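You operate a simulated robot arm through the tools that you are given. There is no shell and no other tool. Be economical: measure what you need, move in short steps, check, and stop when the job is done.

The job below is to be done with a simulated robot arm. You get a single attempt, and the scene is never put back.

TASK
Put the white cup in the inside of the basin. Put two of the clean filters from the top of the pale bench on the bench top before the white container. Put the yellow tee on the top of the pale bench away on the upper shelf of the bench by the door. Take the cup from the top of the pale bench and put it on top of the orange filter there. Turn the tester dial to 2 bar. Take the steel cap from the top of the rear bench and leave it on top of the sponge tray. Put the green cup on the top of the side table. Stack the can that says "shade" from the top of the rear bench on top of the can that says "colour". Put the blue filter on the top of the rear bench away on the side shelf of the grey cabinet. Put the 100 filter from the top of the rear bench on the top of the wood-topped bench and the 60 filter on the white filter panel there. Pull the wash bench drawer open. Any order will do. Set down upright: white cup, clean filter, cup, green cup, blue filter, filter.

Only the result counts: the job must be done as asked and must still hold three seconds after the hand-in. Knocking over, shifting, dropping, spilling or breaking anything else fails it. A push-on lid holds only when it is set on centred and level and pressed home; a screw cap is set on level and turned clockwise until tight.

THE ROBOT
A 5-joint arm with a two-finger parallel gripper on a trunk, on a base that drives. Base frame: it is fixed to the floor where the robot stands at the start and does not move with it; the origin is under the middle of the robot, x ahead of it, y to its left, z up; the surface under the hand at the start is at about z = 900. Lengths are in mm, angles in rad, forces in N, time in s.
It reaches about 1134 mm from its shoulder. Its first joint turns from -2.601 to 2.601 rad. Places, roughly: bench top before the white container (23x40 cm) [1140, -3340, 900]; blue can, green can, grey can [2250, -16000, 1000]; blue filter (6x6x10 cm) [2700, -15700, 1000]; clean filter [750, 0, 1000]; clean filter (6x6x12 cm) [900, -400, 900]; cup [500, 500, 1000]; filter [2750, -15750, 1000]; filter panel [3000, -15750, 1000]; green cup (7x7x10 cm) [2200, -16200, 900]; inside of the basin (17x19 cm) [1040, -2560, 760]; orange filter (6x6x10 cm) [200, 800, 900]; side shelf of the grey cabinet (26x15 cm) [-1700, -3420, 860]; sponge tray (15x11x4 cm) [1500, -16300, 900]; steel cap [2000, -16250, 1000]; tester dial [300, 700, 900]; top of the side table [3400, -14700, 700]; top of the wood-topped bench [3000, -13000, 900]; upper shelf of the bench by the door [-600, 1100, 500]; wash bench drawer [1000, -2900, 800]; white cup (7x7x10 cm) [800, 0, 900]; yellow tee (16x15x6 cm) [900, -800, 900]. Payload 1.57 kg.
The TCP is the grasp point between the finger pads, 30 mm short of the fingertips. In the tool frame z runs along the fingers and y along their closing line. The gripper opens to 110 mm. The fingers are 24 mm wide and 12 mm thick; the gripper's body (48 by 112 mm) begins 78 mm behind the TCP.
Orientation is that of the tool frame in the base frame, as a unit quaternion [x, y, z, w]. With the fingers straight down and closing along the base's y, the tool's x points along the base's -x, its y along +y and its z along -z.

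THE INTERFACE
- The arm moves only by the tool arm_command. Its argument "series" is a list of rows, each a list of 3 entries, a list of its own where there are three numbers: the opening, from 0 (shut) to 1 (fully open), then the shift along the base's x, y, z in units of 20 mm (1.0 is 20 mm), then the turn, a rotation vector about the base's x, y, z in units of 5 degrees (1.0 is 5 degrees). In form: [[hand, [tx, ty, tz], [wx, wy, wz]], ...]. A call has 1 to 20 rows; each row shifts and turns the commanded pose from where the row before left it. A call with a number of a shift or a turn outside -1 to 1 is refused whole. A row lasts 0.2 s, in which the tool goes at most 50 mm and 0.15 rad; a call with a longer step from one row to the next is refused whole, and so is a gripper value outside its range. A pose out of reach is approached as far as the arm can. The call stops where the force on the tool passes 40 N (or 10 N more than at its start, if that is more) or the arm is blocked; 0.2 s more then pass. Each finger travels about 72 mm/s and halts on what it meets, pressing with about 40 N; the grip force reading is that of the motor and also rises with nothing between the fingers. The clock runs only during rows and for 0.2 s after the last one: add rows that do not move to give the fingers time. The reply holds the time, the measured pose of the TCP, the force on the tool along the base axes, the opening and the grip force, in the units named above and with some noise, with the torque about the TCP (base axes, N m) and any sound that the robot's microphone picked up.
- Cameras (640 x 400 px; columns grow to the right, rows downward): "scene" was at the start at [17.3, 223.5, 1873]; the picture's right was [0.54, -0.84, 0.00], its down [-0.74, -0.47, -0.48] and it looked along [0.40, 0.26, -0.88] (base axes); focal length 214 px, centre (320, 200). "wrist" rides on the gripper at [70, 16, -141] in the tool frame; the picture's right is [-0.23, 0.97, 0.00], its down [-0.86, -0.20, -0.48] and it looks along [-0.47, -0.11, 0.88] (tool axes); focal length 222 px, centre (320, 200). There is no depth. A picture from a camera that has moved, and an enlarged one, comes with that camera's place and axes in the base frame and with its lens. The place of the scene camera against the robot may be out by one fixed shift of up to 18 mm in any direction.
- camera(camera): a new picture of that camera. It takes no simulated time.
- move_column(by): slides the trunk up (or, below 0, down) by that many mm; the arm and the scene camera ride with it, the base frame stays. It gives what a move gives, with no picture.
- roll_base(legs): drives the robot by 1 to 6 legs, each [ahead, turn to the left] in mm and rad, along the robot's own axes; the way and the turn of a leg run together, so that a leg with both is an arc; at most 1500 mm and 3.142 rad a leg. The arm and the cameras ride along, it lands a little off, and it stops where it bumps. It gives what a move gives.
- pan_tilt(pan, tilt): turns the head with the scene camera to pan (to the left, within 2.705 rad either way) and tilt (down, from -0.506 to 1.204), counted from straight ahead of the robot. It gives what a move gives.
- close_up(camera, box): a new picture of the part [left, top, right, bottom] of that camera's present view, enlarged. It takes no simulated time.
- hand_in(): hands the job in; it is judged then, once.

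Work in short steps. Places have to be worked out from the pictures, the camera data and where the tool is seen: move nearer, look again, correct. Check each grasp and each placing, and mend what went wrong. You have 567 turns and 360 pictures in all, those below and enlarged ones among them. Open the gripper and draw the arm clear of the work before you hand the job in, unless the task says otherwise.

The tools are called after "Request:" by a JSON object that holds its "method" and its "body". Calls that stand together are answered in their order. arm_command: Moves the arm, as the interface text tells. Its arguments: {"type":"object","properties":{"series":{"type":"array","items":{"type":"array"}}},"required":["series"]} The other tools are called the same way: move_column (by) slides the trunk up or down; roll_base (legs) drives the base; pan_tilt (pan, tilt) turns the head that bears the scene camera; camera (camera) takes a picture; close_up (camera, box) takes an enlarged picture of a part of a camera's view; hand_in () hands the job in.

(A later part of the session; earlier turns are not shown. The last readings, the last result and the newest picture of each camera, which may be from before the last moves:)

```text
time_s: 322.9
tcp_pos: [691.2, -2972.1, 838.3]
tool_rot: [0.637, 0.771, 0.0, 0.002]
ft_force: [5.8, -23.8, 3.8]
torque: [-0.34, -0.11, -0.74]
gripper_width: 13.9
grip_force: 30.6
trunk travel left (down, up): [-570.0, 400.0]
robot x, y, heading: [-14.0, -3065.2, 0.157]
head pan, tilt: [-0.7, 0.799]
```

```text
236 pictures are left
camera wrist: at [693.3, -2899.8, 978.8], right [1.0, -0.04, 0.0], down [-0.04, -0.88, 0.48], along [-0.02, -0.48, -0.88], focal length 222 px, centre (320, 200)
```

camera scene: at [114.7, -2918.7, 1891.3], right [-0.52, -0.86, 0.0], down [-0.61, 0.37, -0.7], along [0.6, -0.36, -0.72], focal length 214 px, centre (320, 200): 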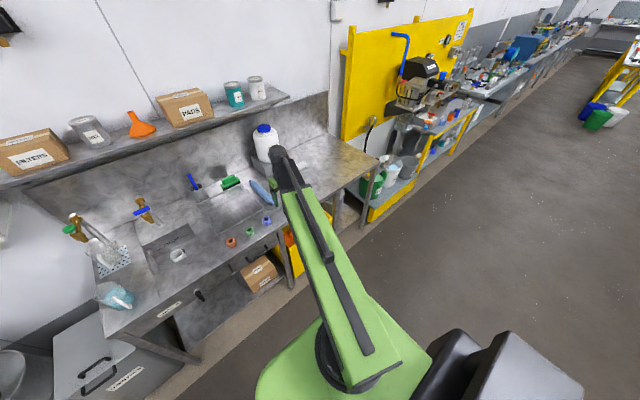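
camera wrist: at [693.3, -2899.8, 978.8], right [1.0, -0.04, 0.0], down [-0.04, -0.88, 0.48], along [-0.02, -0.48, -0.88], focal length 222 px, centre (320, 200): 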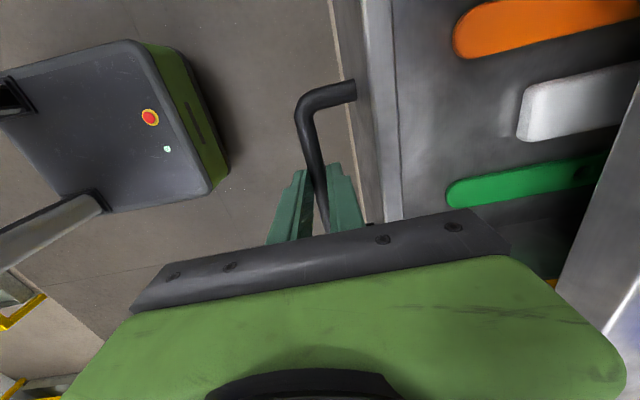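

The drawer slides. Pull on with the arm along the drawer's axis.

Request:
{"method": "arm_command", "body": {"series": [[0, [-0.4, -0.25, 0], [0, 0, 0]], [0, [-0.9, -0.18, 0], [0, 0, 0]], [0, [-0.9, -0.18, 0], [0, 0, 0]], [0, [-0.9, -0.18, 0], [0, 0, 0]], [0, [-0.9, -0.18, 0], [0, 0, 0]], [0, [-0.9, -0.18, 0], [0, 0, 0]]]}}

Request:
{"method": "camera", "body": {"camera": "wrist"}}

```text
time_s: 324.2
tcp_pos: [590.9, -2992.6, 836.9]
tool_rot: [0.636, 0.772, -0.001, 0.002]
ft_force: [-6.2, 25.7, -0.8]
torque: [0.78, 0.12, -0.74]
gripper_width: 14.1
grip_force: 30.3
trunk travel left (down, up): [-570.0, 400.0]
robot x, y, heading: [-10.6, -3063.9, 0.153]
head pan, tilt: [-0.7, 0.799]
```

```text
235 pictures are left
camera wrist: at [594.1, -2920.9, 978.6], right [1.0, -0.04, 0.0], down [-0.04, -0.88, 0.48], along [-0.02, -0.48, -0.88], focal length 222 px, centre (320, 200)
```

wrist: 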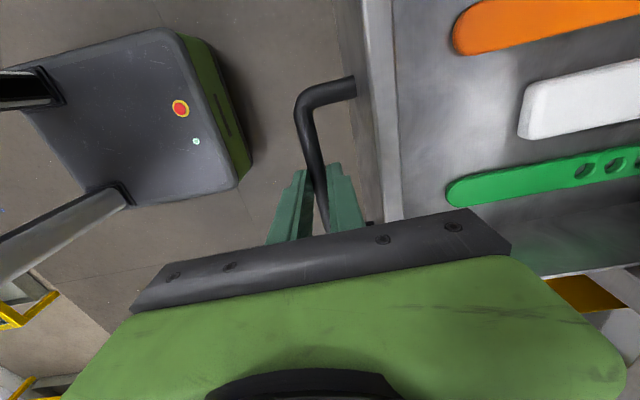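

About 220 mm open. Pull another 60 mm to see whether the stop is reached.

Request:
{"method": "roll_base", "body": {"legs": [[-60, 0]]}}

Request:
{"method": "camera", "body": {"camera": "scene"}}

```text
time_s: 325.2
tcp_pos: [533.0, -3006.3, 837.4]
tool_rot: [0.638, 0.77, -0.002, 0.004]
ft_force: [2.3, -1.7, -2.2]
torque: [-0.62, -0.11, -0.76]
gripper_width: 13.9
grip_force: 30.2
trunk travel left (down, up): [-570.0, 400.0]
robot x, y, heading: [-71.7, -3074.5, 0.158]
head pan, tilt: [-0.7, 0.799]
```

```text
234 pictures are left
camera scene: at [-66.3, -2947.9, 1544.4], right [-0.52, -0.86, 0.0], down [-0.61, 0.37, -0.7], along [0.6, -0.36, -0.72], focal length 214 px, centre (320, 200)
```

scene: 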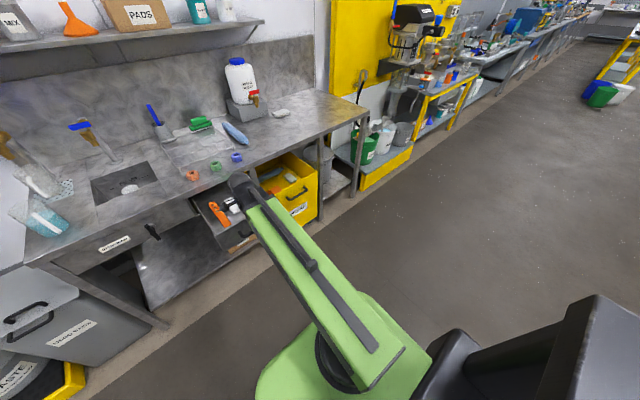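

Request:
{"method": "roll_base", "body": {"legs": [[-50, 0]]}}

```text
time_s: 326.2
tcp_pos: [499.5, -3012.8, 836.9]
tool_rot: [0.638, 0.77, 0.006, 0.012]
ft_force: [2.5, -0.6, 12.6]
torque: [0.16, -0.08, -0.69]
gripper_width: 13.7
grip_force: 30.0
trunk travel left (down, up): [-570.0, 400.0]
robot x, y, heading: [-114.0, -3081.0, 0.156]
head pan, tilt: [-0.7, 0.799]
stopped in leg 1: the force on the tool passed its limit at 66 N (the readings are from after the stop); the commanded pose is now the measured one
```

Drawer is fully open (hit its end stop). Release and lift.

Request:
{"method": "arm_command", "body": {"series": [[0.23, [0, 0, 0], [0, 0, 0]], [0.23, [0, 0, 0], [0, 0, 0]], [0.23, [0, 0, 0], [0, 0, 0]]]}}

Request:
{"method": "move_column", "body": {"by": 340}}

Request:
{"method": "camera", "body": {"camera": "wrist"}}

Request:
{"method": "pan_tilt", "body": {"pan": -0.5, "tilt": 0.6}}

Request:
{"method": "camera", "body": {"camera": "scene"}}

```text
time_s: 327.0
tcp_pos: [498.9, -3011.9, 837.6]
tool_rot: [0.638, 0.77, 0.005, 0.011]
ft_force: [-0.4, -0.2, -0.9]
torque: [-0.02, 0.01, -0.03]
gripper_width: 25.4
grip_force: 0.1
trunk travel left (down, up): [-570.0, 400.0]
robot x, y, heading: [-114.9, -3078.8, 0.159]
head pan, tilt: [-0.7, 0.799]
```

```text
time_s: 330.3
tcp_pos: [498.4, -3012.3, 1176.9]
tool_rot: [0.638, 0.77, 0.006, 0.012]
ft_force: [0.1, 0.6, 1.8]
torque: [0.04, 0.0, 0.0]
gripper_width: 25.2
grip_force: 0.0
trunk travel left (down, up): [-910.0, 60.0]
robot x, y, heading: [-117.7, -3078.4, 0.16]
head pan, tilt: [-0.7, 0.799]
```

```text
233 pictures are left
camera wrist: at [498.2, -2939.6, 1318.4], right [1.0, -0.04, 0.03], down [-0.05, -0.87, 0.48], along [0.0, -0.48, -0.88], focal length 222 px, centre (320, 200)
```

wrist: 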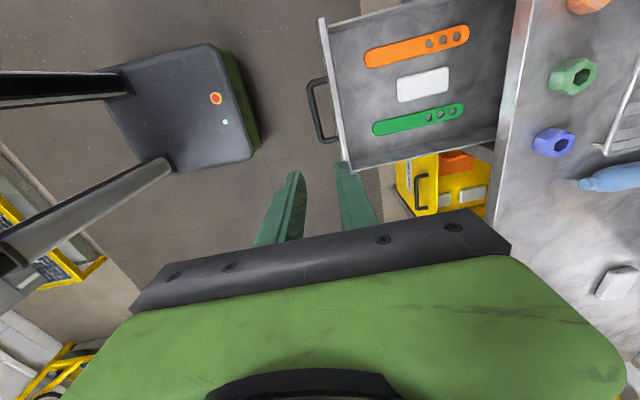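

```text
time_s: 331.1
tcp_pos: [498.4, -3012.9, 1177.9]
tool_rot: [0.638, 0.77, 0.005, 0.012]
ft_force: [0.9, 0.0, -0.2]
torque: [-0.04, -0.02, -0.01]
gripper_width: 25.4
grip_force: 0.0
trunk travel left (down, up): [-910.0, 60.0]
robot x, y, heading: [-114.7, -3082.4, 0.158]
head pan, tilt: [-0.499, 0.6]
```

```text
232 pictures are left
camera scene: at [-93.4, -2942.4, 1901.1], right [-0.34, -0.94, 0.0], down [-0.53, 0.19, -0.82], along [0.78, -0.28, -0.57], focal length 214 px, centre (320, 200)
```

scene: 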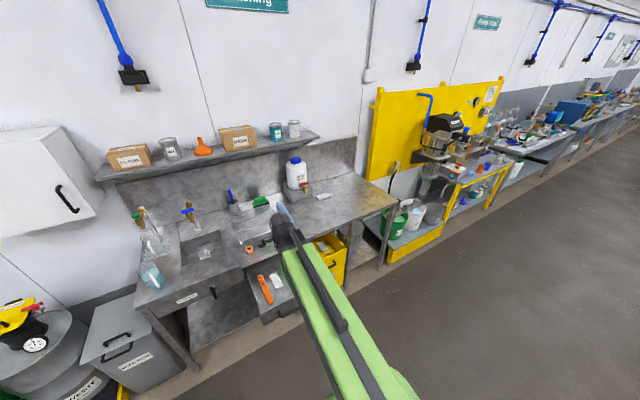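

Drawer open. Next do the rear-bench jobs. Turn down the corridor and look ahead before driving.

Request:
{"method": "roll_base", "body": {"legs": [[-150, 0], [0, -1.525]]}}

Request:
{"method": "pan_tilt", "body": {"pan": 0.1, "tilt": 0.25}}

Request:
{"method": "camera", "body": {"camera": "scene"}}

Request:
{"method": "close_up", "body": {"camera": "scene", "box": [240, 90, 480, 240]}}

```text
time_s: 336.2
tcp_pos: [-181.3, -3717.6, 1175.3]
tool_rot: [0.994, 0.106, -0.003, 0.012]
ft_force: [0.8, 0.0, 0.0]
torque: [0.07, -0.03, -0.02]
gripper_width: 25.1
grip_force: 0.1
trunk travel left (down, up): [-910.0, 60.0]
robot x, y, heading: [-304.1, -3108.5, -1.376]
head pan, tilt: [-0.499, 0.6]
```

```text
time_s: 337.2
tcp_pos: [-181.3, -3716.0, 1177.9]
tool_rot: [0.994, 0.107, -0.003, 0.012]
ft_force: [-0.7, 0.4, 0.3]
torque: [-0.02, -0.01, -0.03]
gripper_width: 25.4
grip_force: 0.0
trunk travel left (down, up): [-910.0, 60.0]
robot x, y, heading: [-303.7, -3111.8, -1.372]
head pan, tilt: [0.099, 0.25]
```

```text
231 pictures are left
camera scene: at [-108.5, -3116.0, 1933.2], right [-0.96, -0.29, 0.0], down [-0.07, 0.24, -0.97], along [0.28, -0.93, -0.25], focal length 214 px, centre (320, 200)
```

scene: 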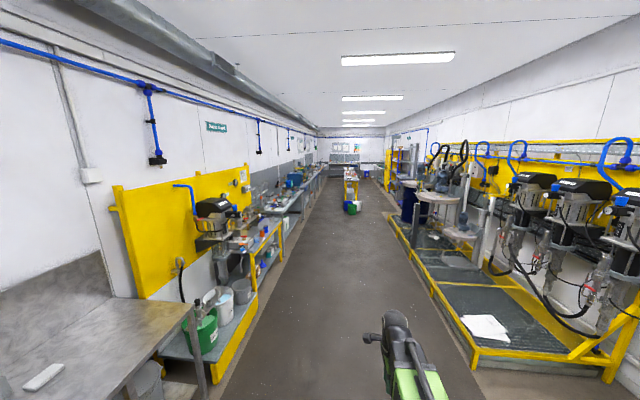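

```text
2.67 times, centred on (360, 165) of scene
camera zoom: at [-108.5, -3116.0, 1933.2], right [-0.96, -0.29, 0.0], down [-0.07, 0.24, -0.97], along [0.28, -0.93, -0.25], focal length 572 px, centre (213, 293)
```

zoom: 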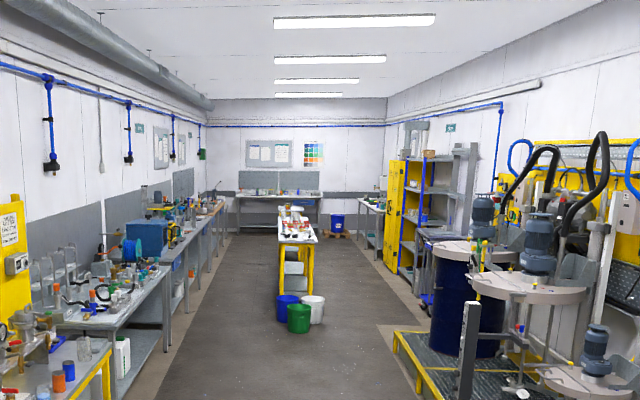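

The corridor has an island bench with bins ahead at about y=-9000; I'll track to its left. Drive 4.5 m along a slightly left heading.

Request:
{"method": "roll_base", "body": {"legs": [[0, 0.091], [1500, 0], [1500, 0], [1500, 0], [0, -0.086]]}}

Request:
{"method": "camera", "body": {"camera": "scene"}}

```text
time_s: 359.6
tcp_pos: [1178.4, -7997.6, 1178.2]
tool_rot: [0.994, 0.11, -0.004, 0.014]
ft_force: [-0.3, 0.1, -0.7]
torque: [-0.01, 0.03, 0.02]
gripper_width: 25.3
grip_force: 0.1
trunk travel left (down, up): [-910.0, 60.0]
robot x, y, heading: [1051.2, -7392.9, -1.361]
head pan, tilt: [0.099, 0.25]
```

```text
229 pictures are left
camera scene: at [1244.9, -7396.5, 1933.4], right [-0.95, -0.3, 0.0], down [-0.08, 0.23, -0.97], along [0.3, -0.92, -0.25], focal length 214 px, centre (320, 200)
```

scene: 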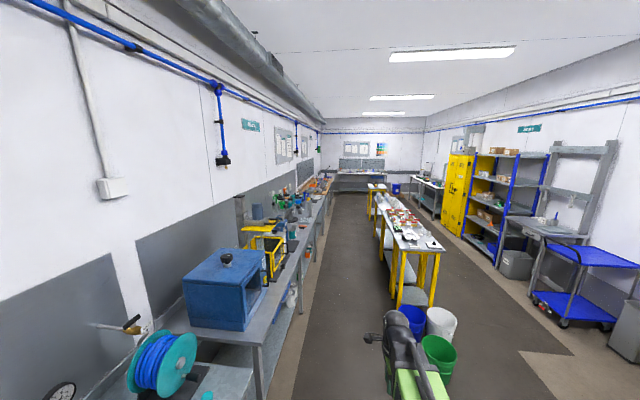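

Track is clear of the bins and benches. Drive 6 m further.

Request:
{"method": "roll_base", "body": {"legs": [[1500, 0], [1500, 0], [1500, 0], [1200, 0]]}}

Request:
{"method": "camera", "body": {"camera": "scene"}}

Request:
{"method": "pan_tilt", "body": {"pan": 0, "tilt": 0.55}}

Request:
{"method": "camera", "body": {"camera": "scene"}}

```text
time_s: 386.7
tcp_pos: [2626.9, -13479.3, 1176.9]
tool_rot: [0.991, 0.133, -0.003, 0.012]
ft_force: [0.2, 0.2, -0.2]
torque: [0.01, 0.0, -0.03]
gripper_width: 25.2
grip_force: 0.0
trunk travel left (down, up): [-910.0, 60.0]
robot x, y, heading: [2471.3, -12883.3, -1.315]
head pan, tilt: [0.099, 0.25]
```

```text
228 pictures are left
camera scene: at [2665.4, -12877.6, 1933.3], right [-0.94, -0.35, 0.0], down [-0.09, 0.23, -0.97], along [0.34, -0.91, -0.25], focal length 214 px, centre (320, 200)
```

scene: 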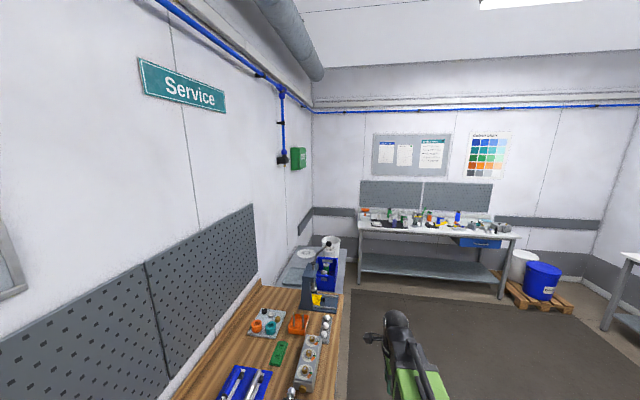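

```text
time_s: 387.5
tcp_pos: [2627.3, -13479.4, 1177.0]
tool_rot: [0.991, 0.133, -0.004, 0.012]
ft_force: [0.7, -0.3, 0.5]
torque: [-0.02, 0.01, 0.0]
gripper_width: 25.4
grip_force: 0.0
trunk travel left (down, up): [-910.0, 60.0]
robot x, y, heading: [2469.6, -12884.3, -1.313]
head pan, tilt: [0.0, 0.55]
```

```text
227 pictures are left
camera scene: at [2655.5, -12876.4, 1905.7], right [-0.97, -0.25, 0.0], down [-0.13, 0.5, -0.85], along [0.22, -0.82, -0.52], focal length 214 px, centre (320, 200)
```

scene: 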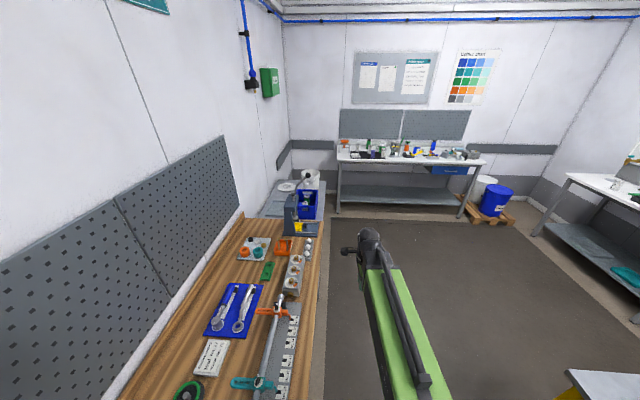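

I'm quite close to the wood bench on the left. Back up 500, turn a little right, then drive toward the rear bench.

Request:
{"method": "roll_base", "body": {"legs": [[-500, 0], [0, -0.33], [1300, 0]]}}

Request:
{"method": "camera", "body": {"camera": "scene"}}

```text
time_s: 397.6
tcp_pos: [2186.8, -14297.1, 1176.8]
tool_rot: [0.999, -0.039, -0.006, 0.011]
ft_force: [0.3, -0.3, -0.1]
torque: [0.0, 0.01, 0.03]
gripper_width: 25.4
grip_force: 0.1
trunk travel left (down, up): [-910.0, 60.0]
robot x, y, heading: [2235.8, -13680.2, -1.66]
head pan, tilt: [0.0, 0.55]
```

```text
226 pictures are left
camera scene: at [2415.9, -13735.2, 1905.6], right [-1.0, 0.09, 0.0], down [0.05, 0.52, -0.85], along [-0.07, -0.85, -0.52], focal length 214 px, centre (320, 200)
```

scene: 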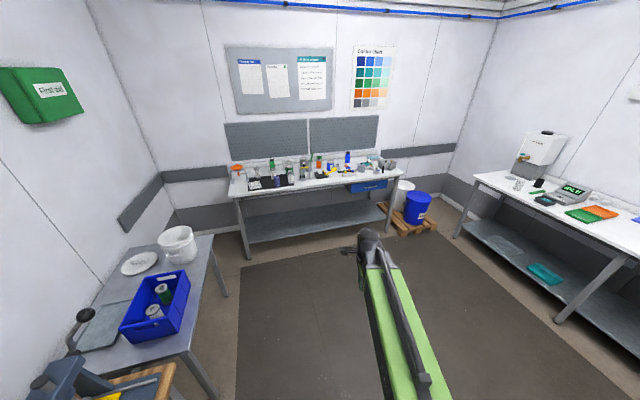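

Drive up to about 600 mm in front of the rear bench and face it squarely.

Request:
{"method": "roll_base", "body": {"legs": [[1400, -0.01], [0, 0.3]]}}

Request:
{"method": "camera", "body": {"camera": "scene"}}

Request:
{"method": "close_up", "body": {"camera": "scene", "box": [160, 130, 360, 255]}}

Request:
{"method": "close_up", "body": {"camera": "scene", "box": [340, 130, 540, 255]}}

```text
time_s: 405.6
tcp_pos: [2201.3, -15686.6, 1177.5]
tool_rot: [0.995, 0.096, -0.004, 0.012]
ft_force: [-0.2, -1.2, 0.0]
torque: [-0.05, -0.02, 0.04]
gripper_width: 25.1
grip_force: 0.1
trunk travel left (down, up): [-910.0, 60.0]
robot x, y, heading: [2098.6, -15079.5, -1.404]
head pan, tilt: [0.0, 0.55]
```

```text
225 pictures are left
camera scene: at [2285.3, -15084.6, 1905.7], right [-0.99, -0.17, 0.0], down [-0.09, 0.51, -0.85], along [0.14, -0.84, -0.52], focal length 214 px, centre (320, 200)
```

scene: 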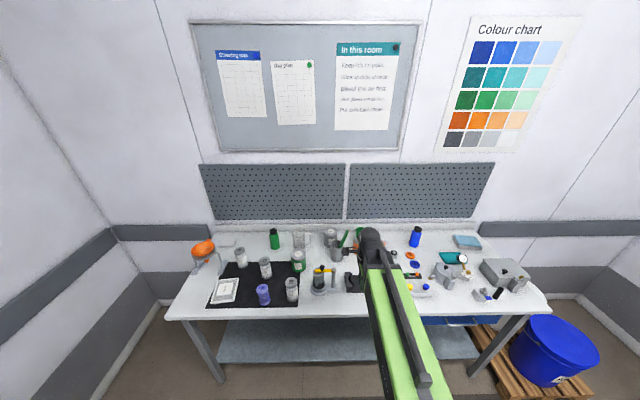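

```text
3.20 times, centred on (260, 192) of scene
camera zoom: at [2285.3, -15084.6, 1905.7], right [-0.99, -0.17, 0.0], down [-0.09, 0.51, -0.85], along [0.14, -0.84, -0.52], focal length 686 px, centre (512, 224)
```

zoom: 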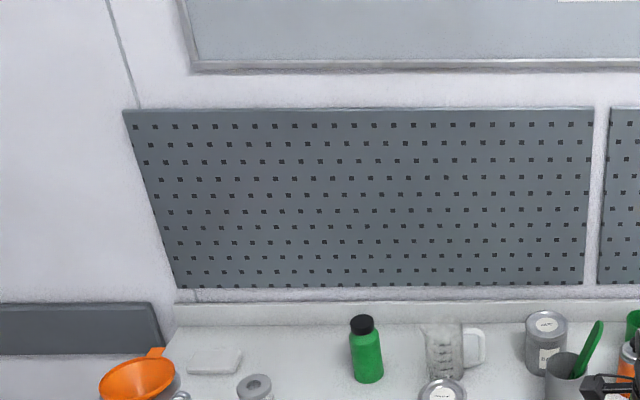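

```text
3.20 times, centred on (440, 192) of scene
camera zoom: at [2285.3, -15084.6, 1905.7], right [-0.99, -0.17, 0.0], down [-0.09, 0.51, -0.85], along [0.14, -0.84, -0.52], focal length 686 px, centre (-64, 224)
```

zoom: 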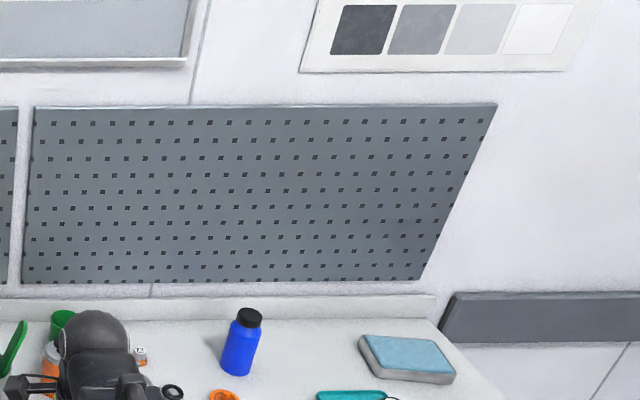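

Request:
{"method": "pan_tilt", "body": {"pan": 0.15, "tilt": 0.8}}

Request:
{"method": "camera", "body": {"camera": "scene"}}

Request:
{"method": "close_up", "body": {"camera": "scene", "box": [170, 140, 330, 240]}}

Request:
{"method": "close_up", "body": {"camera": "scene", "box": [300, 140, 460, 240]}}

Request:
{"method": "close_up", "body": {"camera": "scene", "box": [440, 140, 600, 240]}}

```text
time_s: 406.4
tcp_pos: [2202.0, -15685.6, 1178.3]
tool_rot: [0.995, 0.095, -0.005, 0.012]
ft_force: [0.1, 0.2, 0.3]
torque: [-0.01, -0.04, -0.01]
gripper_width: 25.3
grip_force: 0.0
trunk travel left (down, up): [-910.0, 60.0]
robot x, y, heading: [2096.4, -15075.9, -1.406]
head pan, tilt: [0.15, 0.799]
```

```text
222 pictures are left
camera scene: at [2295.6, -15074.2, 1884.3], right [-0.95, -0.31, 0.0], down [-0.23, 0.68, -0.7], along [0.22, -0.66, -0.72], focal length 214 px, centre (320, 200)
```

scene: 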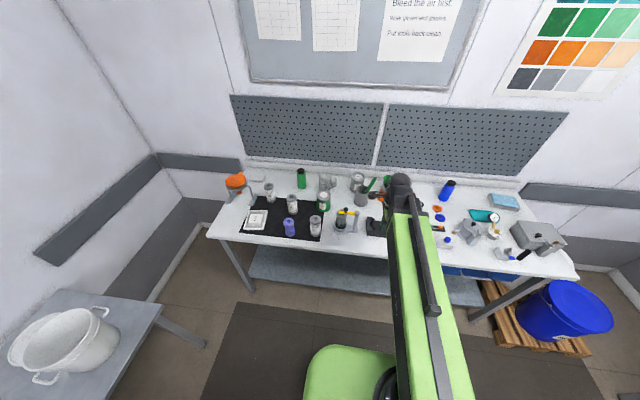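

```text
4.00 times, centred on (250, 190) of scene
camera zoom: at [2295.6, -15074.2, 1884.3], right [-0.95, -0.31, 0.0], down [-0.23, 0.68, -0.7], along [0.22, -0.66, -0.72], focal length 858 px, centre (600, 240)
```

zoom: 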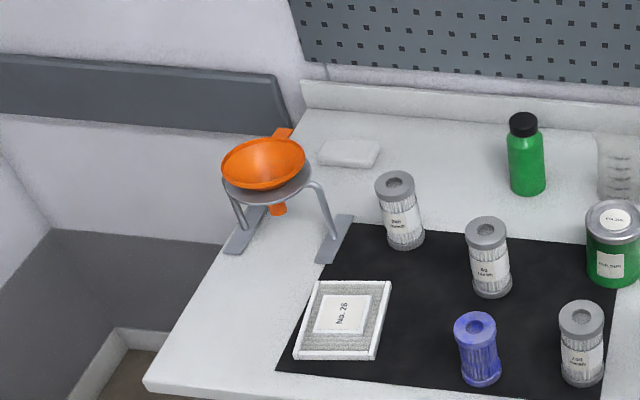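

```text
4.00 times, centred on (380, 190) of scene
camera zoom: at [2295.6, -15074.2, 1884.3], right [-0.95, -0.31, 0.0], down [-0.23, 0.68, -0.7], along [0.22, -0.66, -0.72], focal length 858 px, centre (80, 240)
```

zoom: 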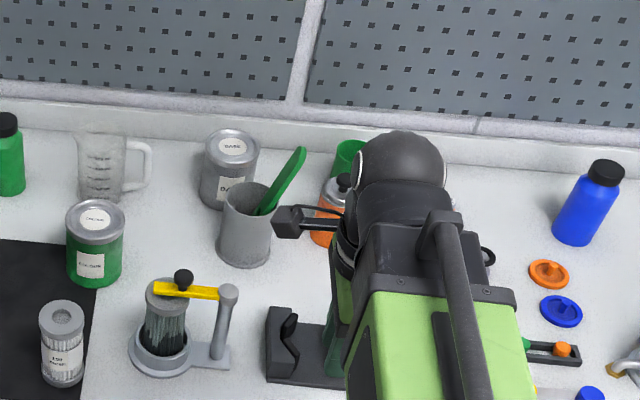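

```text
4.00 times, centred on (520, 190) of scene
camera zoom: at [2295.6, -15074.2, 1884.3], right [-0.95, -0.31, 0.0], down [-0.23, 0.68, -0.7], along [0.22, -0.66, -0.72], focal length 858 px, centre (-480, 240)
```

zoom: 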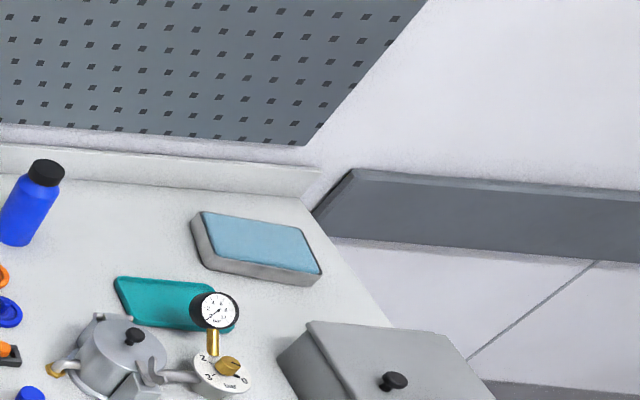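

Rear bench: mesh filters, blue filter, cans, white "No. 26" panel, sponge tray. Look with the wrist camera too.

Request:
{"method": "camera", "body": {"camera": "wrist"}}

```text
218 pictures are left
camera wrist: at [2273.7, -15685.1, 1318.5], right [-0.04, -1.0, 0.03], down [-0.87, 0.05, 0.48], along [-0.48, 0.0, -0.88], focal length 222 px, centre (320, 200)
```

wrist: 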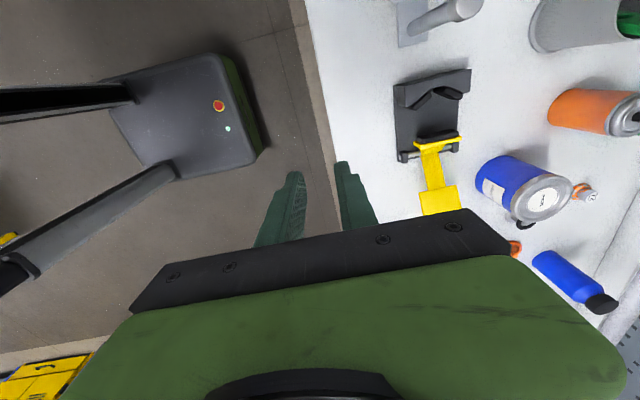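

Spin the tool +90° so the camera looks over the bench, at full height.

Request:
{"method": "arm_command", "body": {"series": [[1, [0, 0, 0], [0, 0, 1]], [1, [0, 0, 0], [0, 0, 1]], [1, [0, 0, 0], [0, 0, 1]], [1, [0, 0, 0], [0, 0, 1]], [1, [0, 0, 0], [0, 0, 1]], [1, [0, 0, 0], [0, 0, 1]], [1, [0, 0, 0], [0, 0, 1]], [1, [0, 0, 0], [0, 0, 1]], [1, [0, 0, 0], [0, 0, 1]], [1, [0, 0, 0], [0, 0, 1]], [1, [0, 0, 0], [0, 0, 1]], [1, [0, 0, 0], [0, 0, 1]], [1, [0, 0, 0], [0, 0, 1]], [1, [0, 0, 0], [0, 0, 1]], [1, [0, 0, 0], [0, 0, 1]], [1, [0, 0, 0], [0, 0, 1]], [1, [0, 0, 0], [0, 0, 1]], [1, [0, 0, 0], [0, 0, 1]]]}}

Request:
{"method": "move_column", "body": {"by": 58}}

Request:
{"method": "camera", "body": {"camera": "wrist"}}

```text
time_s: 410.1
tcp_pos: [2202.8, -15686.0, 1176.6]
tool_rot: [0.636, 0.771, 0.005, 0.011]
ft_force: [-0.2, -0.5, -0.4]
torque: [0.02, -0.02, -0.01]
gripper_width: 110.0
grip_force: 0.1
trunk travel left (down, up): [-910.0, 60.0]
robot x, y, heading: [2098.7, -15080.3, -1.4]
head pan, tilt: [0.15, 0.799]
```

```text
time_s: 411.1
tcp_pos: [2201.8, -15686.5, 1235.0]
tool_rot: [0.636, 0.771, 0.006, 0.012]
ft_force: [0.0, 0.0, 0.4]
torque: [-0.02, -0.04, 0.01]
gripper_width: 109.9
grip_force: 0.1
trunk travel left (down, up): [-968.0, 2.0]
robot x, y, heading: [2102.1, -15079.9, -1.401]
head pan, tilt: [0.15, 0.799]
```

```text
217 pictures are left
camera wrist: at [2201.1, -15613.5, 1376.4], right [1.0, -0.04, 0.03], down [-0.05, -0.87, 0.48], along [0.0, -0.48, -0.88], focal length 222 px, centre (320, 200)
```

wrist: 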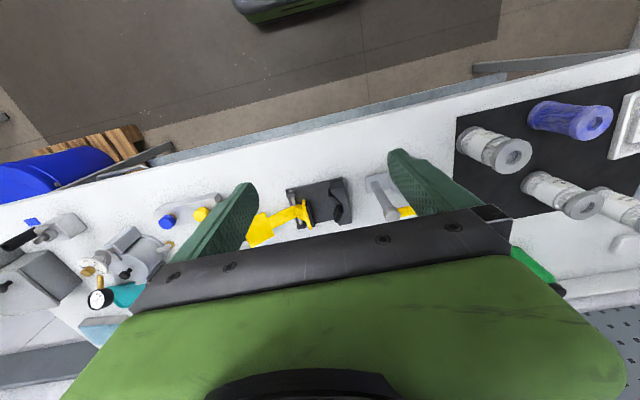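

Move the arm over the filters (robot's left) and use the scene camera for the middle region.

Request:
{"method": "arm_command", "body": {"series": [[1, [1, 0.2, 0], [0, 0, 0]], [1, [1, 0.2, 0], [0, 0, 0]], [1, [1, 0.2, 0], [0, 0, 0]], [1, [1, 0.2, 0], [0, 0, 0]], [1, [1, 0.2, 0], [0, 0, 0]], [1, [1, 0.2, 0], [0, 0, 0]], [1, [1, 0.2, 0], [0, 0, 0]], [1, [1, 0.2, 0], [0, 0, 0]], [1, [1, 0.2, 0], [0, 0, 0]], [1, [1, 0.2, 0], [0, 0, 0]], [1, [1, 0.2, 0], [0, 0, 0]], [1, [1, 0.2, 0], [0, 0, 0]], [1, [1, 0.2, 0], [0, 0, 0]], [1, [1, 0.2, 0], [0, 0, 0]], [1, [1, 0.2, 0], [0, 0, 0]], [1, [1, 0.2, 0], [0, 0, 0]], [1, [1, 0.2, 0], [0, 0, 0]], [1, [1, 0.2, 0], [0, 0, 0]], [1, [1, 0.2, 0], [0, 0, 0]], [1, [1, 0.2, 0], [0, 0, 0]]]}}

Request:
{"method": "camera", "body": {"camera": "wrist"}}

Request:
{"method": "pan_tilt", "body": {"pan": -0.2, "tilt": 0.8}}

Request:
{"method": "camera", "body": {"camera": "scene"}}

Request:
{"method": "close_up", "body": {"camera": "scene", "box": [220, 130, 380, 230]}}

Request:
{"method": "close_up", "body": {"camera": "scene", "box": [340, 130, 500, 230]}}

```text
time_s: 415.3
tcp_pos: [2603.7, -15605.6, 1236.2]
tool_rot: [0.638, 0.77, 0.005, 0.011]
ft_force: [0.2, 0.0, 0.0]
torque: [-0.03, 0.02, 0.0]
gripper_width: 110.1
grip_force: 0.1
trunk travel left (down, up): [-968.0, 2.0]
robot x, y, heading: [2102.3, -15075.3, -1.397]
head pan, tilt: [0.15, 0.799]
```

```text
216 pictures are left
camera wrist: at [2601.9, -15533.8, 1376.3], right [1.0, -0.04, 0.02], down [-0.05, -0.87, 0.48], along [0.0, -0.48, -0.88], focal length 222 px, centre (320, 200)
```

wrist: 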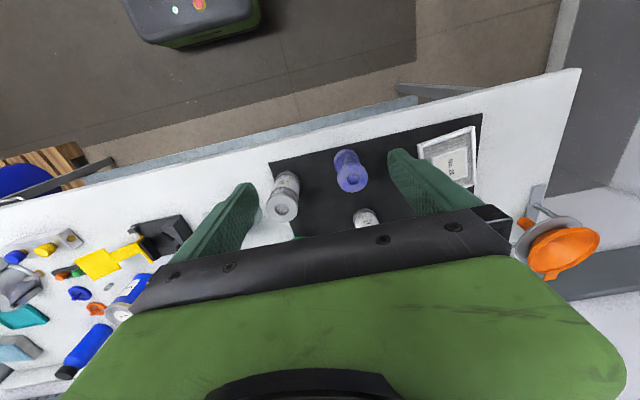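

```text
time_s: 416.2
tcp_pos: [2603.0, -15606.1, 1235.2]
tool_rot: [0.638, 0.77, 0.006, 0.011]
ft_force: [-0.3, -0.2, 0.0]
torque: [-0.04, 0.01, -0.03]
gripper_width: 109.9
grip_force: 0.0
trunk travel left (down, up): [-968.0, 2.0]
robot x, y, heading: [2097.5, -15079.8, -1.403]
head pan, tilt: [-0.201, 0.799]
```

```text
215 pictures are left
camera scene: at [2267.9, -15078.3, 1942.2], right [-1.0, 0.03, 0.0], down [0.02, 0.72, -0.7], along [-0.02, -0.7, -0.72], focal length 214 px, centre (320, 200)
```

scene: 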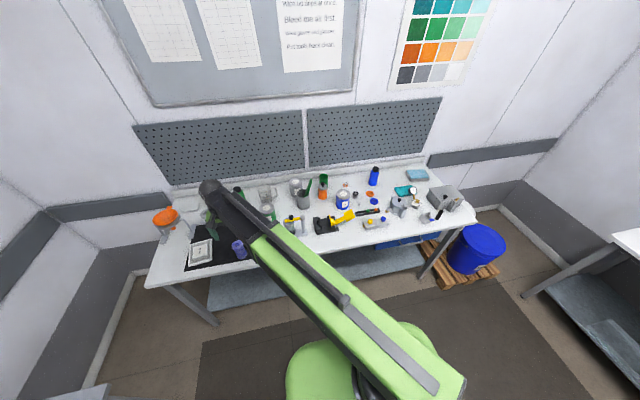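

```text
4.00 times, centred on (300, 180) of scene
camera zoom: at [2267.9, -15078.3, 1942.2], right [-1.0, 0.03, 0.0], down [0.02, 0.72, -0.7], along [-0.02, -0.7, -0.72], focal length 858 px, centre (400, 280)
```

zoom: 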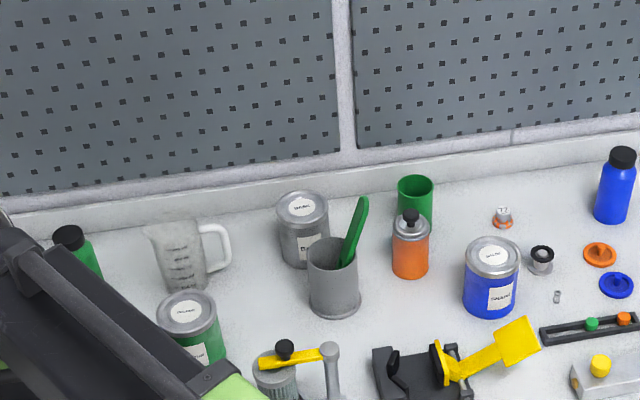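

```text
4.00 times, centred on (420, 180) of scene
camera zoom: at [2267.9, -15078.3, 1942.2], right [-1.0, 0.03, 0.0], down [0.02, 0.72, -0.7], along [-0.02, -0.7, -0.72], focal length 858 px, centre (-80, 280)
```

zoom: 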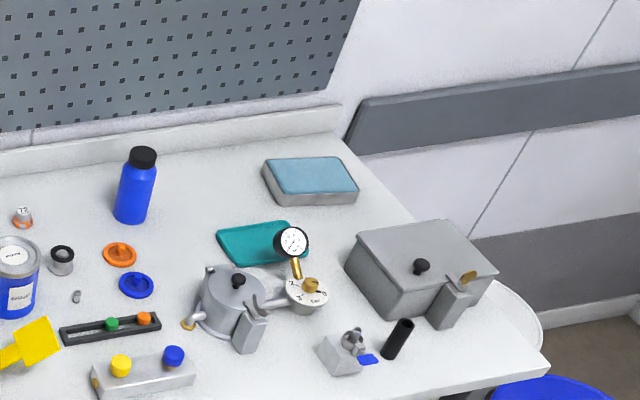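

Zoom to read the can labels and the filters' labels.

Request:
{"method": "close_up", "body": {"camera": "scene", "box": [328, 184, 358, 214]}}

Request:
{"method": "close_up", "body": {"camera": "scene", "box": [284, 172, 314, 202]}}

Request:
{"method": "close_up", "body": {"camera": "scene", "box": [254, 196, 284, 226]}}

Request:
{"method": "close_up", "body": {"camera": "scene", "box": [180, 225, 250, 270]}}

Request:
{"method": "close_up", "body": {"camera": "wrist", "box": [255, 120, 485, 245]}}

```text
13.33 times, centred on (343, 199) of scene
camera zoom: at [2267.9, -15078.3, 1942.2], right [-1.0, 0.03, 0.0], down [0.02, 0.72, -0.7], along [-0.02, -0.7, -0.72], focal length 2860 px, centre (13, 213)
```

zoom: 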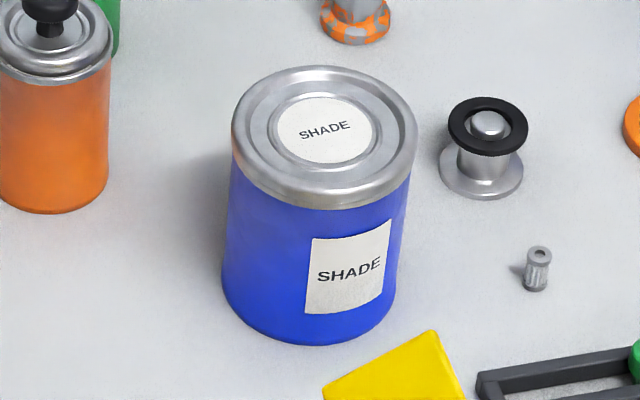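

```text
13.33 times, centred on (299, 187) of scene
camera zoom: at [2267.9, -15078.3, 1942.2], right [-1.0, 0.03, 0.0], down [0.02, 0.72, -0.7], along [-0.02, -0.7, -0.72], focal length 2860 px, centre (600, 373)
```

zoom: 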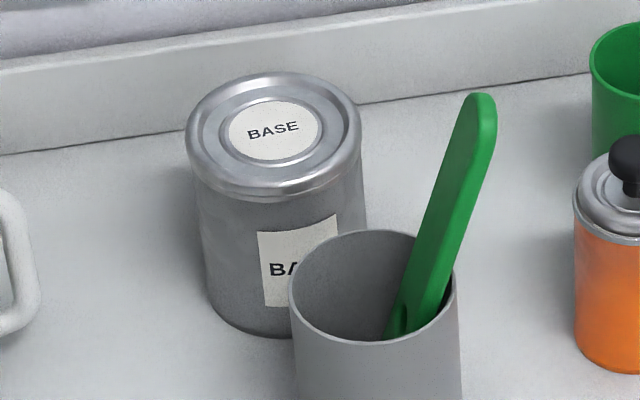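

```text
13.33 times, centred on (269, 211) of scene
camera zoom: at [2267.9, -15078.3, 1942.2], right [-1.0, 0.03, 0.0], down [0.02, 0.72, -0.7], along [-0.02, -0.7, -0.72], focal length 2860 px, centre (1000, 53)
```

zoom: 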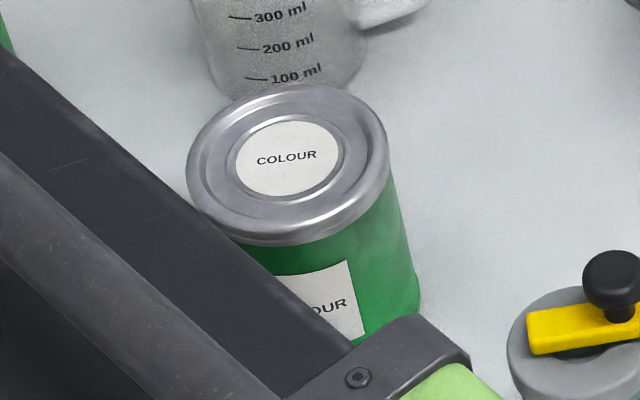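

```text
8.89 times, centred on (215, 248) of scene
camera zoom: at [2267.9, -15078.3, 1942.2], right [-1.0, 0.03, 0.0], down [0.02, 0.72, -0.7], along [-0.02, -0.7, -0.72], focal length 1906 px, centre (1253, -222)
```

zoom: 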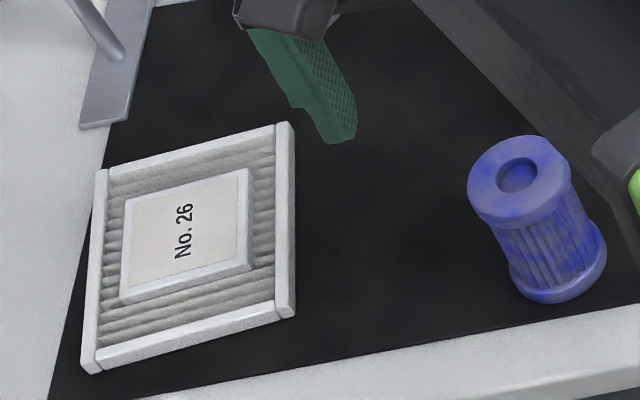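

```text
2.78 times, centred on (370, 182) of wrist
camera zoom: at [2601.3, -15533.8, 1376.4], right [1.0, -0.04, 0.03], down [-0.05, -0.87, 0.48], along [0.0, -0.48, -0.88], focal length 618 px, centre (181, 249)
```

zoom: 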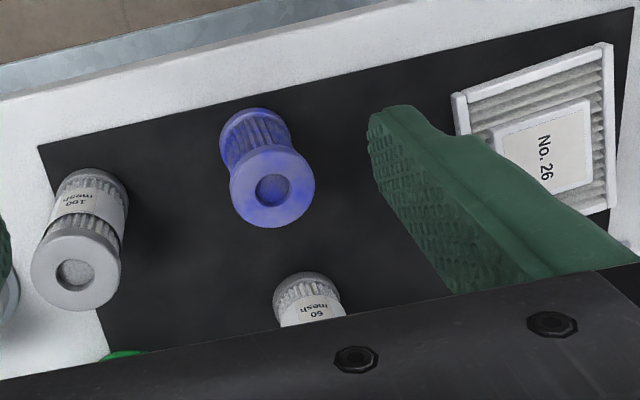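

Request:
{"method": "close_up", "body": {"camera": "wrist", "box": [262, 165, 312, 215]}}

Request:
{"method": "close_up", "body": {"camera": "wrist", "box": [345, 200, 385, 235]}}

```text
8.00 times, centred on (287, 190) of wrist
camera zoom: at [2601.3, -15533.8, 1376.4], right [1.0, -0.04, 0.03], down [-0.05, -0.87, 0.48], along [0.0, -0.48, -0.88], focal length 1777 px, centre (584, 280)
```

zoom: 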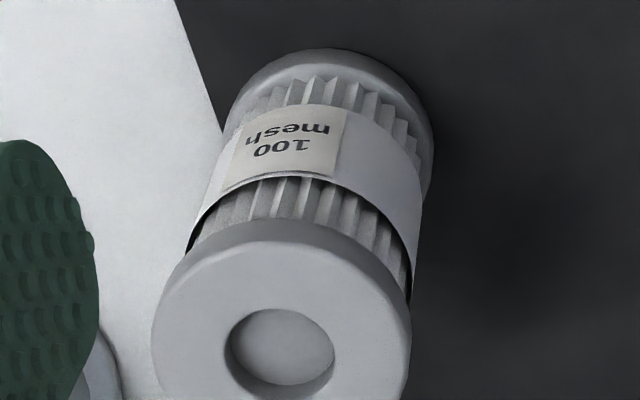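

```text
11.43 times, centred on (365, 218) of wrist
camera zoom: at [2601.3, -15533.8, 1376.4], right [1.0, -0.04, 0.03], down [-0.05, -0.87, 0.48], along [0.0, -0.48, -0.88], focal length 2538 px, centre (-194, 0)
```

zoom: 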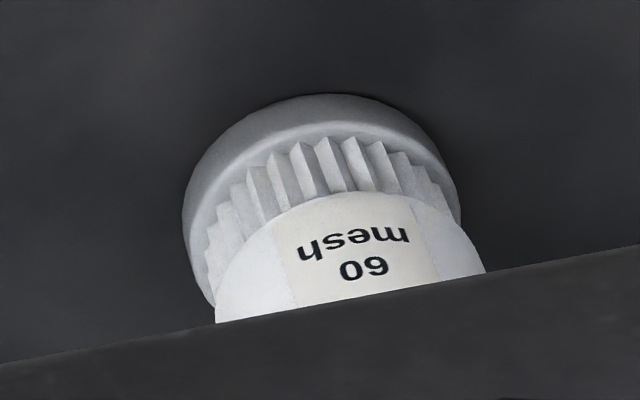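

F1 = "100", F2 = "60" mesh at ≈(2714,-15853), blue filter ≈(2664,-15697), white panel ≈(2891,-15696). Shift the base left ~470 mm for better reach.

Request:
{"method": "roll_base", "body": {"legs": [[0, 1.571], [465, 0], [0, -1.571], [90, 0]]}}

Request:
{"method": "camera", "body": {"camera": "wrist"}}

```text
time_s: 427.3
tcp_pos: [3063.0, -15638.3, 1236.0]
tool_rot: [0.647, 0.762, 0.006, 0.011]
ft_force: [0.1, 0.6, -0.3]
torque: [-0.01, 0.03, 0.01]
gripper_width: 110.1
grip_force: 0.0
trunk travel left (down, up): [-968.0, 2.0]
robot x, y, heading: [2571.9, -15093.4, -1.416]
head pan, tilt: [-0.201, 0.799]
```

```text
205 pictures are left
camera wrist: at [3064.2, -15565.2, 1376.0], right [1.0, -0.06, 0.02], down [-0.07, -0.87, 0.48], along [-0.01, -0.48, -0.88], focal length 222 px, centre (320, 200)
```

wrist: 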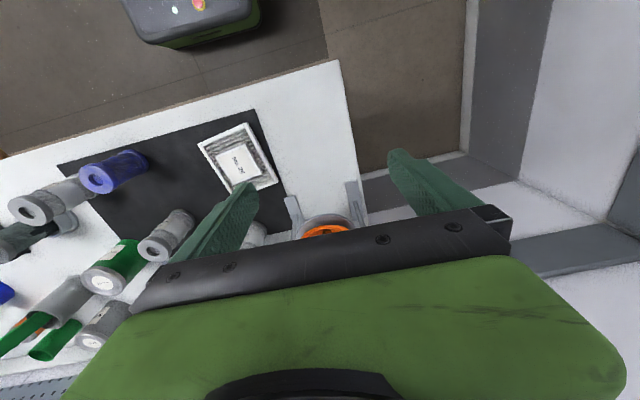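

Request:
{"method": "arm_command", "body": {"series": [[1, [-0.97, -0.45, 0], [0.208, 0.187, 0]], [1, [-0.97, -0.45, 0], [0, 0, 0]], [1, [-0.97, -0.45, 0], [0, 0, 0]], [1, [-0.97, -0.45, 0], [0, 0, 0]], [1, [-0.97, -0.45, 0], [0, 0, 0]], [1, [-0.97, -0.45, 0], [0, 0, 0]], [1, [-0.97, -0.45, 0], [0, 0, 0]], [1, [-0.97, -0.45, 0], [0, 0, 0]], [1, [-0.97, -0.45, 0], [0, 0, 0]], [1, [-0.97, -0.45, 0], [0, 0, 0]], [1, [-0.97, -0.45, 0], [0, 0, 0]], [1, [-0.97, -0.45, 0], [0, 0, 0]], [1, [-0.97, -0.45, 0], [0, 0, 0]], [1, [-0.97, -0.45, 0], [0, 0, 0]], [1, [-0.97, -0.45, 0], [0, 0, 0]], [1, [-0.97, -0.45, 0], [0, 0, 0]], [1, [-0.97, -0.45, 0], [0, 0, 0]], [1, [-0.97, -0.45, 0], [0, 0, 0]]]}}

Request:
{"method": "camera", "body": {"camera": "wrist"}}

```text
time_s: 431.1
tcp_pos: [2713.8, -15798.9, 1234.5]
tool_rot: [0.647, 0.762, 0.008, -0.001]
ft_force: [0.0, -0.6, -0.7]
torque: [-0.01, 0.0, -0.01]
gripper_width: 110.2
grip_force: 0.1
trunk travel left (down, up): [-968.0, 2.0]
robot x, y, heading: [2572.2, -15097.3, -1.413]
head pan, tilt: [-0.201, 0.799]
```

```text
204 pictures are left
camera wrist: at [2717.0, -15728.7, 1377.6], right [1.0, -0.06, 0.01], down [-0.06, -0.88, 0.47], along [-0.02, -0.47, -0.88], focal length 222 px, centre (320, 200)
```

wrist: 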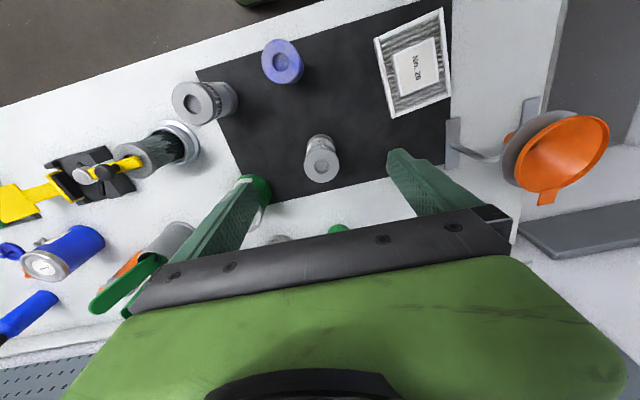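

F2 (60 mesh) at ≈(2715,-15858). Align and descend.

Request:
{"method": "arm_command", "body": {"series": [[0.8, [0.03, -0.98, 0], [0, 0, 0]], [0.8, [0.03, -0.98, 0], [0, 0, 0]], [0.8, [0, -0.99, 0], [0, 0, 0]], [0.8, [0, 0, 0], [0, 0, 0]]]}}

Request:
{"method": "move_column", "body": {"by": -190}}

Request:
{"method": "camera", "body": {"camera": "wrist"}}

```text
time_s: 432.1
tcp_pos: [2714.8, -15858.7, 1235.8]
tool_rot: [0.647, 0.763, 0.008, -0.001]
ft_force: [0.0, -0.4, -1.0]
torque: [-0.05, 0.0, 0.01]
gripper_width: 88.0
grip_force: 0.0
trunk travel left (down, up): [-968.0, 2.0]
robot x, y, heading: [2572.2, -15095.0, -1.418]
head pan, tilt: [-0.201, 0.799]
```

```text
time_s: 434.1
tcp_pos: [2714.9, -15859.1, 1045.2]
tool_rot: [0.647, 0.763, 0.007, -0.001]
ft_force: [0.3, 1.0, 0.7]
torque: [-0.02, 0.0, -0.02]
gripper_width: 87.8
grip_force: 0.0
trunk travel left (down, up): [-778.0, 192.0]
robot x, y, heading: [2569.9, -15094.2, -1.414]
head pan, tilt: [-0.201, 0.799]
```

```text
203 pictures are left
camera wrist: at [2718.2, -15788.2, 1187.7], right [1.0, -0.06, 0.01], down [-0.06, -0.88, 0.47], along [-0.02, -0.47, -0.88], focal length 222 px, centre (320, 200)
```

wrist: 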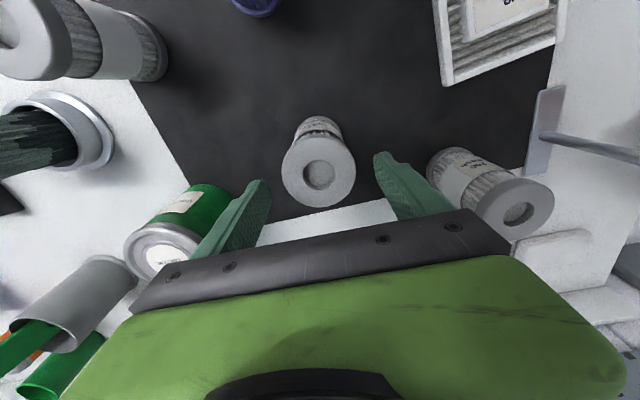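

Well aligned. Descend to z≈956, grip and lift.

Request:
{"method": "move_column", "body": {"by": -89}}

Request:
{"method": "arm_command", "body": {"series": [[0, [0, 0, 0], [0, 0, 0]], [0, [0, 0, 0], [0, 0, 0]], [0, [0, 0, 0], [0, 0, 0]], [0, [0, 0, 0], [0, 0, 0]]]}}

Request:
{"method": "move_column", "body": {"by": 140}}

Request:
{"method": "camera", "body": {"camera": "wrist"}}

```text
time_s: 435.4
tcp_pos: [2713.6, -15857.6, 956.1]
tool_rot: [0.647, 0.762, 0.007, 0.0]
ft_force: [-0.5, 0.8, -0.6]
torque: [-0.04, -0.03, -0.01]
gripper_width: 87.9
grip_force: 0.0
trunk travel left (down, up): [-689.0, 281.0]
robot x, y, heading: [2571.0, -15097.7, -1.416]
head pan, tilt: [-0.201, 0.799]
```

```text
time_s: 436.4
tcp_pos: [2715.1, -15857.8, 956.2]
tool_rot: [0.647, 0.763, 0.007, -0.001]
ft_force: [-1.0, 0.3, 2.1]
torque: [-0.03, 0.14, 0.01]
gripper_width: 59.1
grip_force: 40.0
trunk travel left (down, up): [-689.0, 281.0]
robot x, y, heading: [2571.0, -15095.1, -1.416]
head pan, tilt: [-0.201, 0.799]
```

```text
time_s: 438.1
tcp_pos: [2714.8, -15858.3, 1095.3]
tool_rot: [0.647, 0.763, 0.007, 0.0]
ft_force: [-0.7, 0.5, -1.1]
torque: [0.0, 0.01, -0.03]
gripper_width: 59.0
grip_force: 39.6
trunk travel left (down, up): [-829.0, 141.0]
robot x, y, heading: [2568.7, -15098.1, -1.416]
head pan, tilt: [-0.201, 0.799]
```

```text
202 pictures are left
camera wrist: at [2718.4, -15788.3, 1238.5], right [1.0, -0.06, 0.01], down [-0.06, -0.88, 0.47], along [-0.02, -0.47, -0.88], focal length 222 px, centre (320, 200)
```

wrist: 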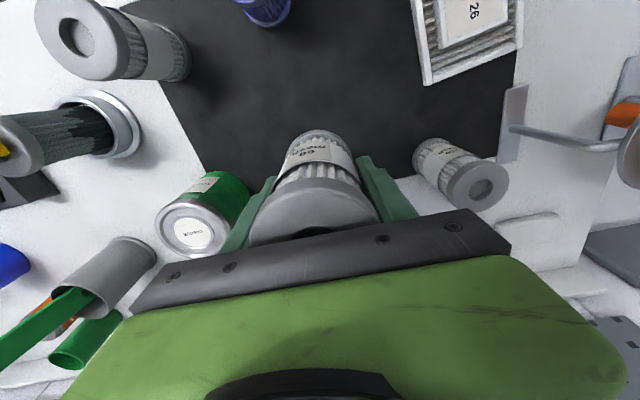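

Held. Move toward the panel, stopping short for a look.

Request:
{"method": "arm_command", "body": {"series": [[0, [0.75, 0.945, 0], [0, 0, 0]], [0, [0.75, 0.945, 0], [0, 0, 0]], [0, [0.75, 0.945, 0], [0, 0, 0]], [0, [0.75, 0.945, 0], [0, 0, 0]], [0, [0.75, 0.945, 0], [0, 0, 0]], [0, [0.75, 0.945, 0], [0, 0, 0]], [0, [0.75, 0.945, 0], [0, 0, 0]], [0, [0.75, 0.945, 0], [0, 0, 0]], [0, [0.75, 0.945, 0], [0, 0, 0]], [0, [0.75, 0.945, 0], [0, 0, 0]], [0, [0.75, 0.945, 0], [0, 0, 0]]]}}

Request:
{"method": "camera", "body": {"camera": "wrist"}}

```text
time_s: 440.4
tcp_pos: [2880.5, -15648.8, 1096.5]
tool_rot: [0.646, 0.763, 0.007, -0.001]
ft_force: [-0.1, 0.4, -0.6]
torque: [0.0, 0.0, -0.01]
gripper_width: 59.0
grip_force: 39.6
trunk travel left (down, up): [-829.0, 141.0]
robot x, y, heading: [2571.9, -15095.5, -1.419]
head pan, tilt: [-0.201, 0.799]
```

```text
201 pictures are left
camera wrist: at [2883.3, -15579.6, 1238.7], right [1.0, -0.06, 0.01], down [-0.06, -0.88, 0.47], along [-0.02, -0.47, -0.88], focal length 222 px, centre (320, 200)
```

wrist: 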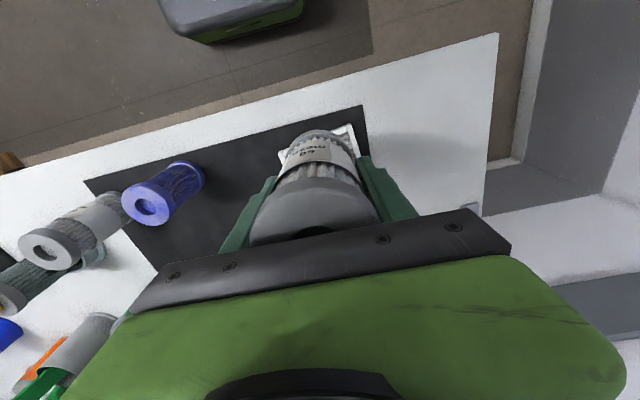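

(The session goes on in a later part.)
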